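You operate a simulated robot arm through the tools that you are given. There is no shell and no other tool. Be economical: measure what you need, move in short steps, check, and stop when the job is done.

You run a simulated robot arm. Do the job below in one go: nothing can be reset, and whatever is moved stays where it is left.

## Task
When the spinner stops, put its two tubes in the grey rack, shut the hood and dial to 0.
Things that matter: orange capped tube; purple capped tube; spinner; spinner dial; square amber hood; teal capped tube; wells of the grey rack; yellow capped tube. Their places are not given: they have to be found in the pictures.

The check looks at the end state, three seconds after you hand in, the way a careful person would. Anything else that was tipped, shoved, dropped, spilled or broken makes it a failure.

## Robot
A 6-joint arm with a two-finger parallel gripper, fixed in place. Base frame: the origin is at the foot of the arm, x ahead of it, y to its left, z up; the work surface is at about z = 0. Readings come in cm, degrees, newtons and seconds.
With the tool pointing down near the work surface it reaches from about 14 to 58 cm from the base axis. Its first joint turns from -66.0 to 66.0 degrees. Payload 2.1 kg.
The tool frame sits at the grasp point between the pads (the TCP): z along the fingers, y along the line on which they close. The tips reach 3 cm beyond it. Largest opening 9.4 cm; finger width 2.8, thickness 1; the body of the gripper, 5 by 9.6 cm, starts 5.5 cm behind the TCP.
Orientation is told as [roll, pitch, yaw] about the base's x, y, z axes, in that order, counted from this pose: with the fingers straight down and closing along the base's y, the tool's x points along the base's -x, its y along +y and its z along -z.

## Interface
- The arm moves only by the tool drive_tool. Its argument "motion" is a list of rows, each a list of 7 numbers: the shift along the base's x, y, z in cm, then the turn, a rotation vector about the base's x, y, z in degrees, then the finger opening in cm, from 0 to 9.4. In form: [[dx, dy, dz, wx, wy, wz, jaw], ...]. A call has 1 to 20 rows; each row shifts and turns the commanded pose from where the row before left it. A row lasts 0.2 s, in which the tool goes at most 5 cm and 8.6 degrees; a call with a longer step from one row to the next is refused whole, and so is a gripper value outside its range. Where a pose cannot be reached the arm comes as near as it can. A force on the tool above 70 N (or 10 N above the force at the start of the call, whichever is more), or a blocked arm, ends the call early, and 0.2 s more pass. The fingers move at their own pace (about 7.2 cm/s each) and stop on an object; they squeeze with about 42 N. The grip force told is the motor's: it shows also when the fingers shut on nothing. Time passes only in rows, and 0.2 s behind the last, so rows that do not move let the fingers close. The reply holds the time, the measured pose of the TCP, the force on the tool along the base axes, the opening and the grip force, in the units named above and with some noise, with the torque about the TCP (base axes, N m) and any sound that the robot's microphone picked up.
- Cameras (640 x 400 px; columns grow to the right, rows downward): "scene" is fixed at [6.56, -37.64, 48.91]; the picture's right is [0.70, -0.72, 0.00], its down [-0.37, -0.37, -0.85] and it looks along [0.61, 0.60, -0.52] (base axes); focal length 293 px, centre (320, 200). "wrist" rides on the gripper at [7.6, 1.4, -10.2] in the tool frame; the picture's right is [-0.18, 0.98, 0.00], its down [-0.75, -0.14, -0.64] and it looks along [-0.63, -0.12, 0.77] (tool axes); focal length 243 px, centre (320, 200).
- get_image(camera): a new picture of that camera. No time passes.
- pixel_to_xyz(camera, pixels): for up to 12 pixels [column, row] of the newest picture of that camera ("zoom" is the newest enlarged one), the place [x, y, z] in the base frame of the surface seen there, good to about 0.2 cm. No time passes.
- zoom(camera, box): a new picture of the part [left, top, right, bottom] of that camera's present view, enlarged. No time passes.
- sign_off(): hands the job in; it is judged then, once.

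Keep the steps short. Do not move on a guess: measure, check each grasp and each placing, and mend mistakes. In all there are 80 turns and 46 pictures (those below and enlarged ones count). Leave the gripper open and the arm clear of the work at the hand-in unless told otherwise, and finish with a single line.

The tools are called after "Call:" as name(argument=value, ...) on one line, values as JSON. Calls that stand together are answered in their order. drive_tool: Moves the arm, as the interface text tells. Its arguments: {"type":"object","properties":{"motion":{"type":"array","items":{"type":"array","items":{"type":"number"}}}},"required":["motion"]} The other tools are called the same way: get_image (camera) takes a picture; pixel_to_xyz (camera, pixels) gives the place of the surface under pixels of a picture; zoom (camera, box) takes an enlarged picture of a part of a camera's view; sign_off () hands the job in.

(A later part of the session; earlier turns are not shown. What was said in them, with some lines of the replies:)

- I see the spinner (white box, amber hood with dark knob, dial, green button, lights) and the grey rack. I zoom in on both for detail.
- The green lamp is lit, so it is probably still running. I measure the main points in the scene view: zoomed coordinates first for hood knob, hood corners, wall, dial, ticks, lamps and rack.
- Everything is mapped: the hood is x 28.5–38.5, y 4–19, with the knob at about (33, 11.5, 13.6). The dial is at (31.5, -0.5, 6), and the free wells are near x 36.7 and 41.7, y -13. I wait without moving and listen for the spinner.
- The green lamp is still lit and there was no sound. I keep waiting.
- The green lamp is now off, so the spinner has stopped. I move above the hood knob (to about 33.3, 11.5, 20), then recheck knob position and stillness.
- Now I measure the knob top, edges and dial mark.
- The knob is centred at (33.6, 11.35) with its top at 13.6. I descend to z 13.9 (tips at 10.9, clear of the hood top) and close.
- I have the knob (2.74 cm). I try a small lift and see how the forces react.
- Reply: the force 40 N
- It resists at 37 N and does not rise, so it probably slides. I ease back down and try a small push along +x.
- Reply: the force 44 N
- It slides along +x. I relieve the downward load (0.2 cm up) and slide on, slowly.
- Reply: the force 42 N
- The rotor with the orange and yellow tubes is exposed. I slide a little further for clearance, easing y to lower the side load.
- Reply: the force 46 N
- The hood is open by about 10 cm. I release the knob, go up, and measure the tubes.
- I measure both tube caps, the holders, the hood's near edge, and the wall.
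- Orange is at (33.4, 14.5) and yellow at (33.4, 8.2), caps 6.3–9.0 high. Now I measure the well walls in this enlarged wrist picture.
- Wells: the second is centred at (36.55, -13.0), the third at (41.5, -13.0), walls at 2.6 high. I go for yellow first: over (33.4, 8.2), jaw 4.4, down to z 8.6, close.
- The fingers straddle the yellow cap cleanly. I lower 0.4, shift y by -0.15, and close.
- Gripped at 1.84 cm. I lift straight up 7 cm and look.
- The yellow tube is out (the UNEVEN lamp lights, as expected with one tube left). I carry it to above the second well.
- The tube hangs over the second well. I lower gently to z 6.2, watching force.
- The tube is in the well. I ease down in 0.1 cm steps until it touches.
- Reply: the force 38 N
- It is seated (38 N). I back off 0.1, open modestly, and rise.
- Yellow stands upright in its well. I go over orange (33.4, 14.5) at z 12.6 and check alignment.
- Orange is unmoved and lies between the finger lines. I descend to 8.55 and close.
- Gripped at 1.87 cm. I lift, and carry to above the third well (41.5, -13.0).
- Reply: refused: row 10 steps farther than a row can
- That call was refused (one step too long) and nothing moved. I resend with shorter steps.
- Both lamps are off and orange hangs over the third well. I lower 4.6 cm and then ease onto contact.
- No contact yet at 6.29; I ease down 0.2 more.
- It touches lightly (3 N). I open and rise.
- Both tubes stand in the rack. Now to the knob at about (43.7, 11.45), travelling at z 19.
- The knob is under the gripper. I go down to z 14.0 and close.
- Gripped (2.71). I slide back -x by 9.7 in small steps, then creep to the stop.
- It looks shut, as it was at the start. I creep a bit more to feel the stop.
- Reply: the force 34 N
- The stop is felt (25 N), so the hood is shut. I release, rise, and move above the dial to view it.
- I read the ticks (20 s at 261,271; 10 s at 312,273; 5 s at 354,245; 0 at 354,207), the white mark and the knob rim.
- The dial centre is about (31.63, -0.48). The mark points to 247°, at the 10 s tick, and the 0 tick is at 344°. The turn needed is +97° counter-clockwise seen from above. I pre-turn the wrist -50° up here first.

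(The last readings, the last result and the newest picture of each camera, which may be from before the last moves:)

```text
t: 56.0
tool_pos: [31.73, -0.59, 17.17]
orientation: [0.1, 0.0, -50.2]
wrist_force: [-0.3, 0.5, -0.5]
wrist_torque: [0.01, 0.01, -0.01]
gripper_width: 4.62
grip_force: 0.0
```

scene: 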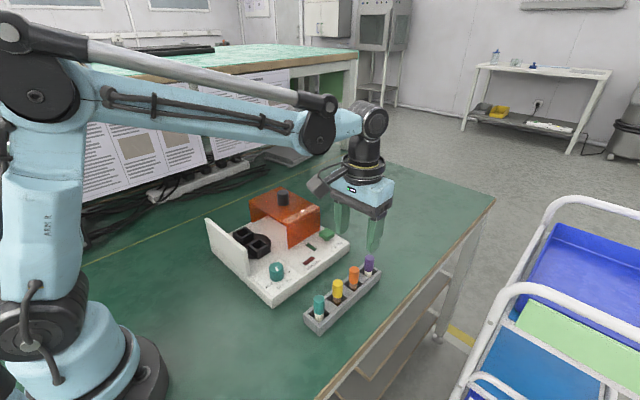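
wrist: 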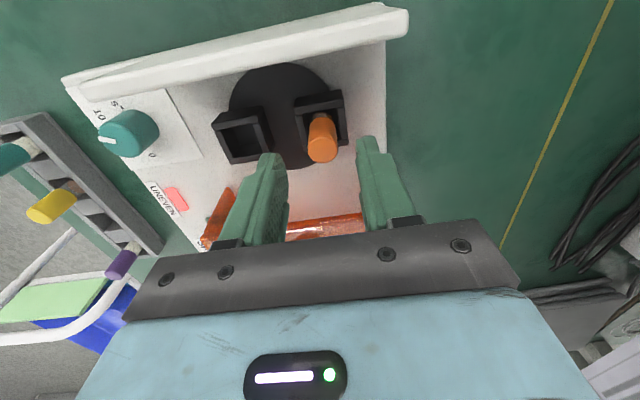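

Yaw is -50°. I lower to z 6.8 (tips 3.8, above the plate at 3.1), jaw 4.6, without closing yet.

Call:
drive_tool(motion=[[-0.05, 0.07, -4, 0, 0, 0, 4.6], [0, 0, -3, 0, 0, 0, 4.6], [0, 0, -2, 0, 0, 0, 4.6], [0, 0, -1.3, 0, 0, 0, 4.6], [0, 0, 0, 0, 0, 0, 4.6]])

Call:
zoom(camera="scene", box=[230, 215, 330, 305])

```text
t: 57.2
tool_pos: [31.63, -0.57, 6.71]
orientation: [0.1, 0.0, -50.1]
wrist_force: [0.5, -0.7, 0.0]
wrist_torque: [0.01, 0.01, -0.02]
gripper_width: 4.6
grip_force: 0.1
```

```text
4.44 times, centred on (280, 260) of scene
```

zoom: 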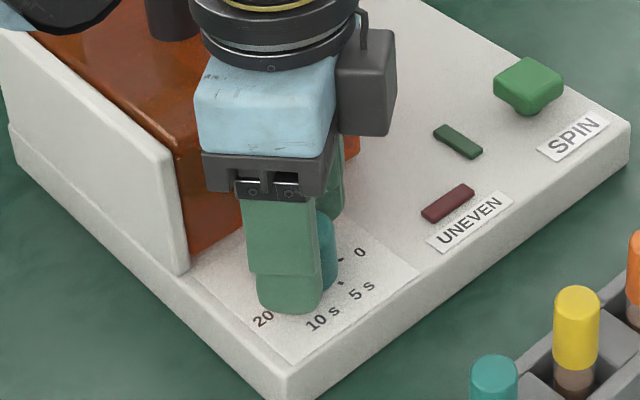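

The fingers straddle the dial. I close on it.

Call:
drive_tool(motion=[[0, 0, 0, 0, 0, 0, 2], [0, 0, 0, 0, 0, 0, 2], [0, 0, 0, 0, 0, 0, 2], [0, 0, 0, 0, 0, 0, 2]])

Call:
drive_tool(motion=[[0, 0, 0, 0, 0, 5, 2], [0, 0, 0, 0, 0, 5, 2], [0, 0, 0, 0, 0, 0, 2]])

```text
t: 58.2
tool_pos: [31.57, -0.56, 6.73]
orientation: [-0.2, 0.0, -50.2]
wrist_force: [-22.6, -17.8, -10.1]
wrist_torque: [0.03, -0.4, -0.01]
gripper_width: 2.97
grip_force: 44.8
```

```text
t: 59.0
tool_pos: [31.32, -0.48, 6.93]
orientation: [-0.3, 0.1, -39.9]
wrist_force: [-21.7, -19.0, -39.6]
wrist_torque: [0.24, 0.13, 0.03]
gripper_width: 2.95
grip_force: 44.4
```

It turns freely (torque tiny), with some side load toward -x -y. I shift slightly that way and continue turning to a total of 90°.

Call:
drive_tool(motion=[[-0.15, -0.1, 0, 0, 0, 0, 2], [0, 0, 0, 0, 0, 8, 2], [0, 0, 0, 0, 0, 8, 2], [0, 0, 0, 0, 0, 8, 2], [0, 0, 0, 0, 0, 8, 2], [0, 0, 0, 0, 0, 8, 2], [0, 0, 0, 0, 0, 0, 2]])

```text
t: 60.6
tool_pos: [31.47, -0.54, 6.9]
orientation: [0.1, 0.3, 0.1]
wrist_force: [-20.6, -6.0, -19.0]
wrist_torque: [-0.29, -0.13, 0.03]
gripper_width: 2.97
grip_force: 45.0
```

Now at yaw 0 (50° turned). I continue +40°, then look.

Call:
drive_tool(motion=[[-0.1, 0, 0, 0, 0, 8, 2], [0, 0, 0, 0, 0, 8, 2], [0, 0, 0, 0, 0, 8, 2], [0, 0, 0, 0, 0, 8, 2], [0, 0, 0, 0, 0, 8, 2], [0, 0, 0, 0, 0, 4, 2], [0, 0, 0, 0, 0, 0, 2]])

Call:
zoom(camera="wrist", box=[220, 80, 420, 230])

```text
t: 62.2
tool_pos: [31.44, -0.63, 6.94]
orientation: [0.0, 0.0, 44.1]
wrist_force: [-5.2, -6.1, 18.0]
wrist_torque: [0.78, -0.73, -0.03]
gripper_width: 2.97
grip_force: 44.6
```

```text
2.67 times, centred on (320, 155) of wrist
```

zoom: 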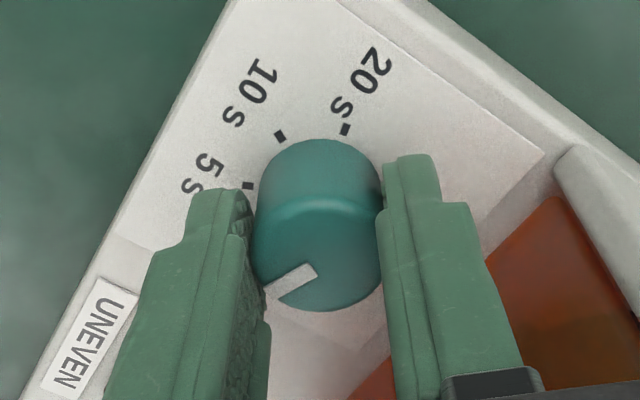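

The mark has followed and is nearly at 0. I add 3°, then open and rise to read it.

Call:
drive_tool(motion=[[0, 0, 0, 0, 0, 3, 2], [0, 0, 0, 0, 0, 0, 2], [0, 0, 0, 0, 0, 0, 4.6], [0, 0, 0, 0, 0, 0, 4.6], [0, 0, 3, 0, 0, 0, 4.6], [0, 0, 4, 0, 0, 0, 4.6], [0, 0, 4, 0, 0, 0, 4.6], [0, 0, 2, 0, 0, 0, 4.6], [0, 0, 0, 0, 0, 0, 4.6]])

Call:
zoom(camera="scene", box=[250, 245, 310, 300])

Call:
pixel_to_xyz(camera="zoom", pixels=[[354, 207], [302, 158], [330, 155], [243, 160], [342, 163], [290, 130]])

```text
t: 64.2
tool_pos: [31.21, -0.59, 20.02]
orientation: [0.1, 0.1, 47.0]
wrist_force: [0.3, -0.5, 0.3]
wrist_torque: [0.02, -0.01, 0.0]
gripper_width: 4.58
grip_force: 0.0
```

```text
7.27 times, centred on (280, 272) of scene
```

zoom: 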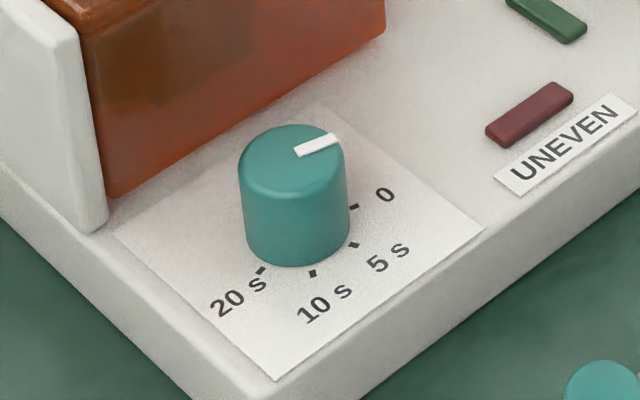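

```text
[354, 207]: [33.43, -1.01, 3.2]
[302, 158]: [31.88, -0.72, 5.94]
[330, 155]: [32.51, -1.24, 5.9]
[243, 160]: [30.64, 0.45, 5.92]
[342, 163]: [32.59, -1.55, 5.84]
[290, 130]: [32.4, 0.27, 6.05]
```

The mark is now close to the 0 tick's direction. I confirm with a wrist view and measured points along the mark.

Call:
pixel_to_xyz(camera="zoom", pixels=[[299, 152], [305, 150], [316, 145], [326, 141], [334, 138], [261, 271], [312, 273], [354, 245], [358, 206], [350, 208]])

Call:
zoom(camera="wrist", box=[240, 30, 400, 150])

```text
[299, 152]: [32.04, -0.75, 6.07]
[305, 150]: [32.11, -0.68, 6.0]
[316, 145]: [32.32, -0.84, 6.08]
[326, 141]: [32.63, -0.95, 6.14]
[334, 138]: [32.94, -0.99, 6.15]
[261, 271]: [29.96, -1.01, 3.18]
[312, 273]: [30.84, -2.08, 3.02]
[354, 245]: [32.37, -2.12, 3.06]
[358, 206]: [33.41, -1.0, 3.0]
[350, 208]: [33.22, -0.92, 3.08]
```

```text
3.33 times, centred on (320, 90) of wrist
```

zoom: 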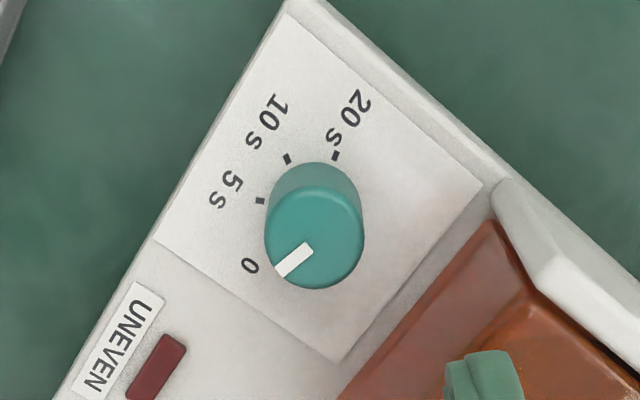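

The measured mark line is at 344.5° against the 0 tick at 343.7°, so the dial is on 0. I retreat, unturn the wrist, open the gripper, and take a last look.

Call:
drive_tool(motion=[[0, 0, 4, 0, 0, -8, 9.4], [0, 0, 4, 0, 0, -8, 9.4], [-2, 2, 3, 0, 0, -8, 9.4], [-2, 3, 3, 0, 0, -8, 9.4], [-2, 3, 0, 0, 0, -8, 9.4], [0, 0, 0, 0, 0, -7, 9.4], [0, 0, 0, 0, 0, 0, 9.4]])

Call:
get_image(camera="wrist")

Call:
zoom(camera="scene", box=[195, 190, 395, 340])

```text
t: 65.8
tool_pos: [25.38, 7.33, 34.01]
orientation: [0.0, -0.1, -0.1]
wrist_force: [0.1, 0.4, 0.3]
wrist_torque: [0.01, 0.0, 0.01]
gripper_width: 9.4
grip_force: 0.0
```

```text
9 pictures are left
```

wrist: 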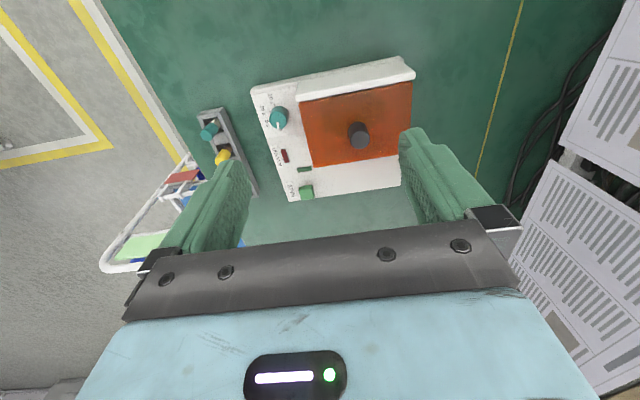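

```text
2.67 times, centred on (295, 265) of scene
```

zoom: 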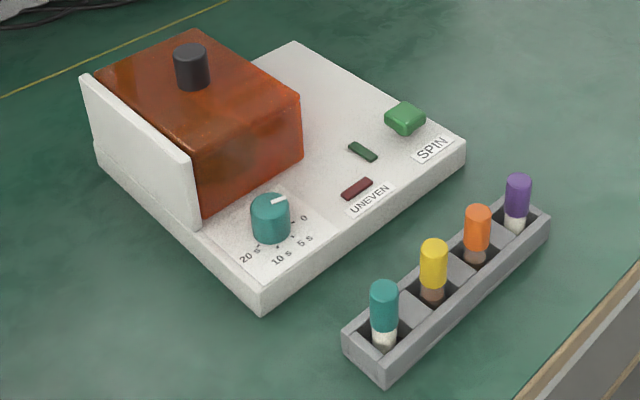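

The hood is shut, the dial is on 0, both lamps are off, all four tubes stand upright in the rack, and the arm is clear with the gripper open. I hand in.

Call:
sign_off()

```text
The job is handed in.
```

Done: after the spinner stopped, the yellow and orange tubes were put in the grey rack, the hood was shut, the dial was set to 0, and the job was handed in.
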